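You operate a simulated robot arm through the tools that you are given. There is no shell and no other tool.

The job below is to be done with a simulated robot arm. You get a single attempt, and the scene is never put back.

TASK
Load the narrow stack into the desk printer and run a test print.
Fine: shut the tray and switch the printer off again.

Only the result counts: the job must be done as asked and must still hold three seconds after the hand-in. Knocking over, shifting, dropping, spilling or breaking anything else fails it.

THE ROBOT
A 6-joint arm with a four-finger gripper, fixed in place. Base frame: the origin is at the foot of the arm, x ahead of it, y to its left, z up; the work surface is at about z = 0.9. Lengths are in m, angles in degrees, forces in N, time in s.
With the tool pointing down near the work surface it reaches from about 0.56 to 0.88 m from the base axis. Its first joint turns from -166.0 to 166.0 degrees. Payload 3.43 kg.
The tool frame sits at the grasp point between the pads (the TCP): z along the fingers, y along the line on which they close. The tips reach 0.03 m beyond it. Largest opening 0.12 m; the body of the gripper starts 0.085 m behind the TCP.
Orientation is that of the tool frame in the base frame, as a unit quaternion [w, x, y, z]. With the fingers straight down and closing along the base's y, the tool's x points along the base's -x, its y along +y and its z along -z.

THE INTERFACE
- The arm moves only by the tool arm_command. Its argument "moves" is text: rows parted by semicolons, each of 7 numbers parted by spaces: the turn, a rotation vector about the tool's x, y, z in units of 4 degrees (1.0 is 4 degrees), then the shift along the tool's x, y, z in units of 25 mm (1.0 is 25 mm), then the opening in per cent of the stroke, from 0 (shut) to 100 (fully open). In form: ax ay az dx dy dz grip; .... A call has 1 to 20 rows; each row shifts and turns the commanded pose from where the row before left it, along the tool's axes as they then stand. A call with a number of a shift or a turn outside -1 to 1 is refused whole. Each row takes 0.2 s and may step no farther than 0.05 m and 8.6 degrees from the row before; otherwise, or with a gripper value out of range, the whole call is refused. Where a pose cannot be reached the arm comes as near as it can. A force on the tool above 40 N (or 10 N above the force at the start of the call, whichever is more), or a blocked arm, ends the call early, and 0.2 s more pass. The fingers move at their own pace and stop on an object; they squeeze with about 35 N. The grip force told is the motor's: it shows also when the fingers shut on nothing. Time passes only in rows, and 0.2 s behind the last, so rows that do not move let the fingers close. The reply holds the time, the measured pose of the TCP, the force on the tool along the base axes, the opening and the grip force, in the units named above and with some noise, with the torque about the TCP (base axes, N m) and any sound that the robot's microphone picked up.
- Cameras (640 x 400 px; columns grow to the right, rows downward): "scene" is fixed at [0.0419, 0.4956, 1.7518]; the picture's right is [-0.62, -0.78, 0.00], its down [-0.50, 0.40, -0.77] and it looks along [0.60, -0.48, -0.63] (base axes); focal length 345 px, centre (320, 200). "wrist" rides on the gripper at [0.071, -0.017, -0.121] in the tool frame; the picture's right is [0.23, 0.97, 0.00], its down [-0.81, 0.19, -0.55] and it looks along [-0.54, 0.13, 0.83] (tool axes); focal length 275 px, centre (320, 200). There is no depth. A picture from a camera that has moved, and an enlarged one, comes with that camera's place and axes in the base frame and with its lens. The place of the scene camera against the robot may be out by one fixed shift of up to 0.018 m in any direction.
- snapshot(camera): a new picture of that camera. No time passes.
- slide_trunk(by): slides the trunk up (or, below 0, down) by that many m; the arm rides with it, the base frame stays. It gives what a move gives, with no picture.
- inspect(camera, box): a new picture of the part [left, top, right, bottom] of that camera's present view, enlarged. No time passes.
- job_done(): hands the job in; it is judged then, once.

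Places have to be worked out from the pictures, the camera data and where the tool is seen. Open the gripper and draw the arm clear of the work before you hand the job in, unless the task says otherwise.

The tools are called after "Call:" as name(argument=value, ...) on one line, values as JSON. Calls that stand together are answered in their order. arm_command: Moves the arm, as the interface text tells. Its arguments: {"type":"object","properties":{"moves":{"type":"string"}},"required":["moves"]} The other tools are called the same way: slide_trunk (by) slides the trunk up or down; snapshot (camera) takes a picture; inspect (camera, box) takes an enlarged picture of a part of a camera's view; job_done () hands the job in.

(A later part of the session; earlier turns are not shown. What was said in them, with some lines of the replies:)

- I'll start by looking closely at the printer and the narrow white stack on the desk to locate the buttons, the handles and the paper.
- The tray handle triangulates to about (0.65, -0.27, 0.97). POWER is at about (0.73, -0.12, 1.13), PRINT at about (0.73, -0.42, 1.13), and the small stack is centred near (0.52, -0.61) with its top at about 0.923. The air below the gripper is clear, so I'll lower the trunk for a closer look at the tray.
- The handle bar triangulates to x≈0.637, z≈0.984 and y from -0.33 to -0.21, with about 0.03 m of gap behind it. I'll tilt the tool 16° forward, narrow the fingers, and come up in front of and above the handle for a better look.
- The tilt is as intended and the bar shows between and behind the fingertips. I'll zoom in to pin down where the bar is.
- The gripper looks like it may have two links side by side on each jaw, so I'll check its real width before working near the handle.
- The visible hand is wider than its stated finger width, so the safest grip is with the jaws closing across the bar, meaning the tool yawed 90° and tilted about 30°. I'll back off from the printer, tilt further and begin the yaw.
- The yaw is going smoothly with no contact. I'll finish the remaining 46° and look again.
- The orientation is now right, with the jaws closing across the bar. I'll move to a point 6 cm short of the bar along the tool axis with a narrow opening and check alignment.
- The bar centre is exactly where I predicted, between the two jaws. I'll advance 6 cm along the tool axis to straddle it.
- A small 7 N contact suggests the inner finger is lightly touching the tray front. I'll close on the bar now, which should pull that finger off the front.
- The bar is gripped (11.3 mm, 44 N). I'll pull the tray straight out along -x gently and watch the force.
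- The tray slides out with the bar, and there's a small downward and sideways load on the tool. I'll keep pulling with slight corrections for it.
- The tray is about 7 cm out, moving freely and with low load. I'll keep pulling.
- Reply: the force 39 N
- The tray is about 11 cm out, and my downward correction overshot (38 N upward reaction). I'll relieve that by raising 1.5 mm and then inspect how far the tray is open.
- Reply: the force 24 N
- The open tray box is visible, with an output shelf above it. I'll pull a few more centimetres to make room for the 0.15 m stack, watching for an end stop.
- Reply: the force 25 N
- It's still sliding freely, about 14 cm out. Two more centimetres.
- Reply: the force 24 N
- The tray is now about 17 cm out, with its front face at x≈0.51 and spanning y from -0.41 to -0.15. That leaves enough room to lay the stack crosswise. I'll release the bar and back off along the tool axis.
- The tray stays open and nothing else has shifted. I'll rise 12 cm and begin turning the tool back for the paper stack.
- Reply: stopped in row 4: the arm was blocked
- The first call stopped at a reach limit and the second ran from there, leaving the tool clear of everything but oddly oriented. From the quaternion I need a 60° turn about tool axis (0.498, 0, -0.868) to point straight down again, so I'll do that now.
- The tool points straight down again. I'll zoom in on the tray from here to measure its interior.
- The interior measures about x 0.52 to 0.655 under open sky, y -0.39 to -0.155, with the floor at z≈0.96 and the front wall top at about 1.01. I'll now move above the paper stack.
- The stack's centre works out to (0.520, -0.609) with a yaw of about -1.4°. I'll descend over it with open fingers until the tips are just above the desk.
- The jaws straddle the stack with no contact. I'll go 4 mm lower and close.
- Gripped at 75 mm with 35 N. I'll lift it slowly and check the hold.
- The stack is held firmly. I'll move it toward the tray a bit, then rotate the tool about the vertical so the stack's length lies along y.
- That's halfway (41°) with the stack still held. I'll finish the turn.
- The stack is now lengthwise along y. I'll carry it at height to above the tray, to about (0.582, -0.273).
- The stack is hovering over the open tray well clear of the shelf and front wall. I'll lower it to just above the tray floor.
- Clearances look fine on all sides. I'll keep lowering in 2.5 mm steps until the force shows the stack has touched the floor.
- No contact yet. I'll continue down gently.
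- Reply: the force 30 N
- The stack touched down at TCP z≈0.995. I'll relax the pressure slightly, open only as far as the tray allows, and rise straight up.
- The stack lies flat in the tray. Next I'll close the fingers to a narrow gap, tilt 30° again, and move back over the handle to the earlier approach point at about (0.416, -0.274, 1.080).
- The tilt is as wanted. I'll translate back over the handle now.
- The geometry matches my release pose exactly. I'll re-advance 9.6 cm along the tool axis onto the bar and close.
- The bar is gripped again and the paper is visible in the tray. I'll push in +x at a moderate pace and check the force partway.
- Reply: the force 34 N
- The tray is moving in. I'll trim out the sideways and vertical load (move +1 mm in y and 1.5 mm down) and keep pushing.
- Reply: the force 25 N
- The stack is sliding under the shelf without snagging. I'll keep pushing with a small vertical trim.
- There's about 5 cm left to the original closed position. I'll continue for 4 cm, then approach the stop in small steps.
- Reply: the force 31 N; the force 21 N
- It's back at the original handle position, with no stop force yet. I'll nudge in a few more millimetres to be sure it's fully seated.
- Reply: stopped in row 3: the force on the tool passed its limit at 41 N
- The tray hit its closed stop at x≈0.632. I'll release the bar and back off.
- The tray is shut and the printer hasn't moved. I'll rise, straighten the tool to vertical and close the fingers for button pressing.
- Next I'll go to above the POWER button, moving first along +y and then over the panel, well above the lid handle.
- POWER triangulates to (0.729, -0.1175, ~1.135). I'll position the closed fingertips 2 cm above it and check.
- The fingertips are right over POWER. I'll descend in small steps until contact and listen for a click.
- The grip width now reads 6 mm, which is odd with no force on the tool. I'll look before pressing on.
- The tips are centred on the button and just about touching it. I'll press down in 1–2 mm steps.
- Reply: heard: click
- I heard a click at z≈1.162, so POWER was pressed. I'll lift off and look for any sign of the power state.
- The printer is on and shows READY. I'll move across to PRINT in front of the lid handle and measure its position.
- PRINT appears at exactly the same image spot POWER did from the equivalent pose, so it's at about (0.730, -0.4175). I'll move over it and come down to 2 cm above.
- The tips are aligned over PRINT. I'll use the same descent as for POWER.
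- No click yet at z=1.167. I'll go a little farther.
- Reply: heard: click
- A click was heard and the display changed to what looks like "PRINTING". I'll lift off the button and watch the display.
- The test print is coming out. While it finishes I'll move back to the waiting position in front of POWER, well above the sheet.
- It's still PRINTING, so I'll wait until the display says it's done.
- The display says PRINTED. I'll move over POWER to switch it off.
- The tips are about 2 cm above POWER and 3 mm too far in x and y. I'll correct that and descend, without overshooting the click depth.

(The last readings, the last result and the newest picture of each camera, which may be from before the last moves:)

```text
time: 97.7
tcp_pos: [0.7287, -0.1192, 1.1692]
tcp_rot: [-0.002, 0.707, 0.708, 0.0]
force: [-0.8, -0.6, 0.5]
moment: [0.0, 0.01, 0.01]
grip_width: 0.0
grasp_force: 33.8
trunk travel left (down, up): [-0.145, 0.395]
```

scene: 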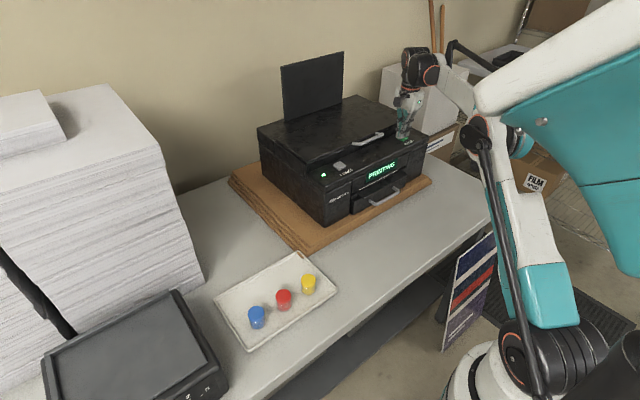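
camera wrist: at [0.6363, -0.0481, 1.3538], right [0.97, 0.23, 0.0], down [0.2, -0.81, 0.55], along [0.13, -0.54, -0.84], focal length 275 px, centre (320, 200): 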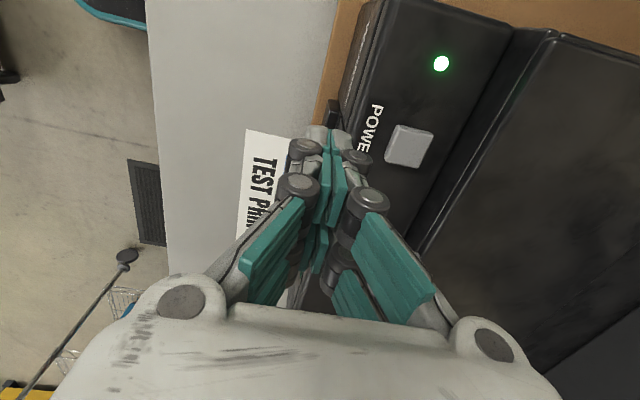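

Just above contact (z=1.169). I'll press in small steps.

Call:
arm_command(moves="0 0 0 0 0 0.08 0; 0 0 0 0 0 0.07 0; 0 0 0 0 0 0.06 0; 0 0 0 0 0 0 0")

Call:
inspect(camera="scene", box=[280, 90, 460, 220])

```text
time: 98.7
tcp_pos: [0.7282, -0.1197, 1.1637]
tcp_rot: [-0.002, 0.707, 0.708, 0.0]
force: [0.1, 0.3, 1.2]
moment: [0.04, -0.02, 0.0]
grip_width: 0.006
grasp_force: 33.8
trunk travel left (down, up): [-0.145, 0.395]
```

```text
3.08 times, centred on (370, 155) of scene
camera zoom: at [0.0419, 0.4956, 1.7518], right [-0.62, -0.78, 0.0], down [-0.5, 0.4, -0.77], along [0.6, -0.48, -0.63], focal length 1062 px, centre (166, 338)
```

zoom: 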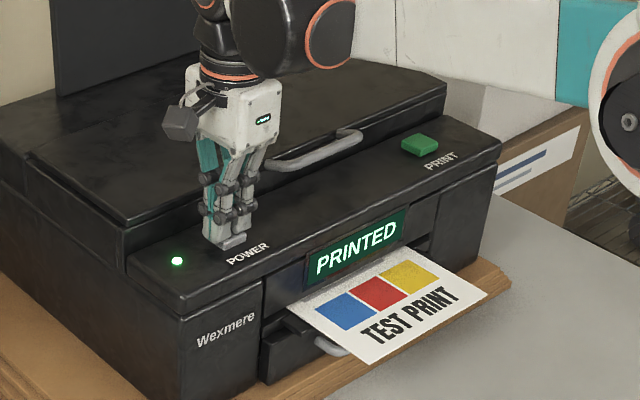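

There's contact but no click yet, and the display is still on. One more small step.

Call:
arm_command(moves="0 0 0 0 0 0.06 0; 0 0 0 0 0 0 0")

Call:
inspect(camera="scene", box=[280, 90, 460, 220])

```text
time: 99.3
tcp_pos: [0.7282, -0.1188, 1.1628]
tcp_rot: [-0.003, 0.706, 0.708, 0.0]
force: [-1.3, -0.6, 1.8]
moment: [-0.06, 0.05, -0.02]
grip_width: 0.0061
grasp_force: 33.4
trunk travel left (down, up): [-0.145, 0.395]
heard: click
```

```text
3.08 times, centred on (370, 155) of scene
camera zoom: at [0.0419, 0.4956, 1.7518], right [-0.62, -0.78, 0.0], down [-0.5, 0.4, -0.77], along [0.6, -0.48, -0.63], focal length 1062 px, centre (166, 338)
```

zoom: 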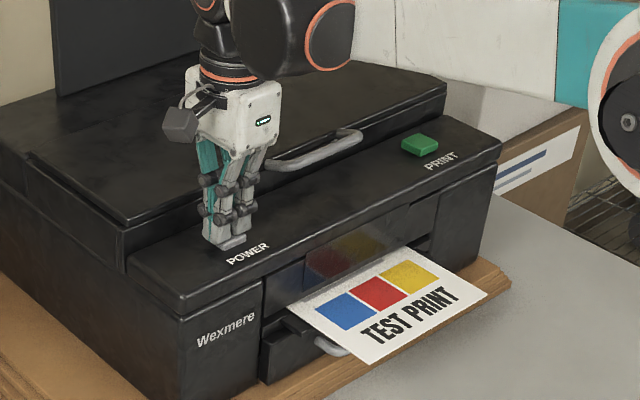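

The click came and both the LED and display went dark, so the printer is off. I'll lift straight up, back away from the printer and open the gripper.

Call:
arm_command(moves="0 0 0 0 0 -0.3 0; 0 0 0 0 0 -0.8 0; 0 0 0 0 0 -1 0; 0 0 0 0 0 -1 0; 0 0 0 0 0 -1 0; 0 0 0 0 -1 -0.3 0; 0 0 0 0 -1 -0.3 0; 0 0 0 0 -1 -0.3 0; 0 0 0 0 -1 -0.3 0; 0 0 0 0 -1 -0.3 0; 0 0 0 0 0 0 30; 0 0 0 0 0 0 60; 0 0 0 0 0 0 60; 0 0 0 0 0 0 60")

Call:
snapshot(camera="scene")

Call:
inspect(camera="scene", box=[220, 40, 460, 260])

Call:
snapshot(camera="wrist")

```text
time: 102.3
tcp_pos: [0.6022, -0.1208, 1.3043]
tcp_rot: [-0.002, 0.706, 0.708, 0.0]
force: [-0.6, -0.1, 0.6]
moment: [0.0, 0.01, -0.01]
grip_width: 0.0723
grasp_force: 0.0
trunk travel left (down, up): [-0.145, 0.395]
```

```text
taken
```

scene: 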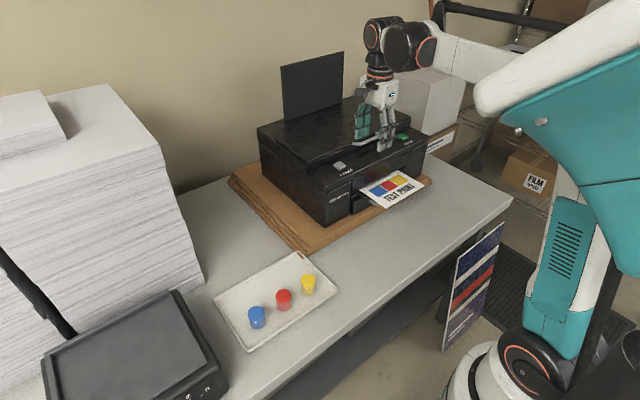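

```text
1.82 times, centred on (340, 150) of scene
camera zoom: at [0.0419, 0.4956, 1.7518], right [-0.62, -0.78, 0.0], down [-0.5, 0.4, -0.77], along [0.6, -0.48, -0.63], focal length 627 px, centre (284, 291)
```

zoom: 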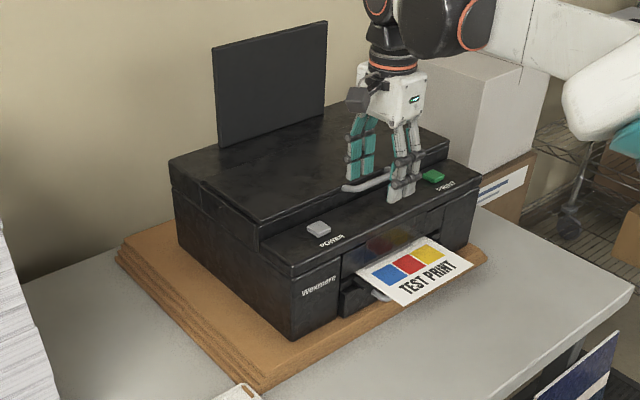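

```text
taken
camera wrist: at [0.5848, -0.0493, 1.4239], right [0.97, 0.23, 0.0], down [0.2, -0.81, 0.55], along [0.13, -0.54, -0.84], focal length 275 px, centre (320, 200)
```

wrist: 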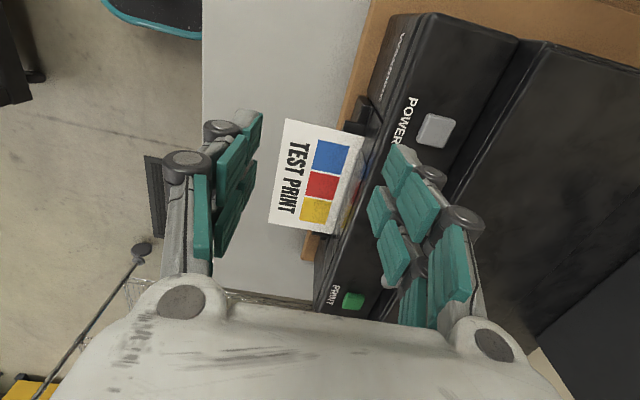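

The printer is off, the tray is shut with the stack inside, the test print sits in the output, and nothing else moved. I'll raise the trunk to draw the arm well clear.

Call:
slide_trunk(by=0.12)

Call:
inspect(camera="scene", box=[280, 90, 460, 220])

```text
time: 103.8
tcp_pos: [0.6013, -0.1208, 1.4236]
tcp_rot: [-0.002, 0.707, 0.708, 0.0]
force: [0.5, 0.0, -0.2]
moment: [0.0, 0.01, -0.02]
grip_width: 0.0721
grasp_force: 0.1
trunk travel left (down, up): [-0.265, 0.275]
```

```text
3.08 times, centred on (370, 155) of scene
camera zoom: at [0.0419, 0.4956, 1.7518], right [-0.62, -0.78, 0.0], down [-0.5, 0.4, -0.77], along [0.6, -0.48, -0.63], focal length 1062 px, centre (166, 338)
```

zoom: 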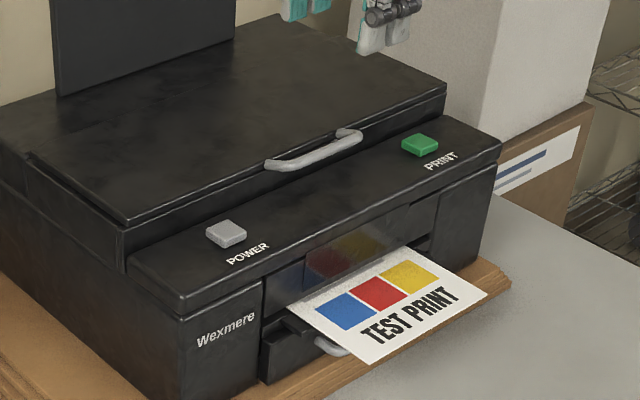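

Everything is in its final state: paper loaded, tray shut, test page printed, display and LED dark, arm clear with the gripper open. I'm handing the job in.

Call:
job_done()

```text
The job is handed in.
```

The narrow stack is in the desk printer's tray, the test print ran, and the printer is switched off again with the tray shut. I've handed the job in but haven't seen a verdict.

- **Loading:** I laid the stack flat and crosswise in the tray. I then pushed the tray in until it reached its closed stop.
- **Test print:** After I pressed POWER the display read READY. PRINT produced a full "TEST PRINT" page, and the display changed to PRINTED. The page is still in the output slot.
- **Power off:** I pressed POWER again, heard the click, and both the light and the display went dark.

The pictures show nothing else on the desk disturbed. The force briefly reached 41 N when the tray hit its stop, but the printer did not shift. The arm is raised clear with the gripper open.
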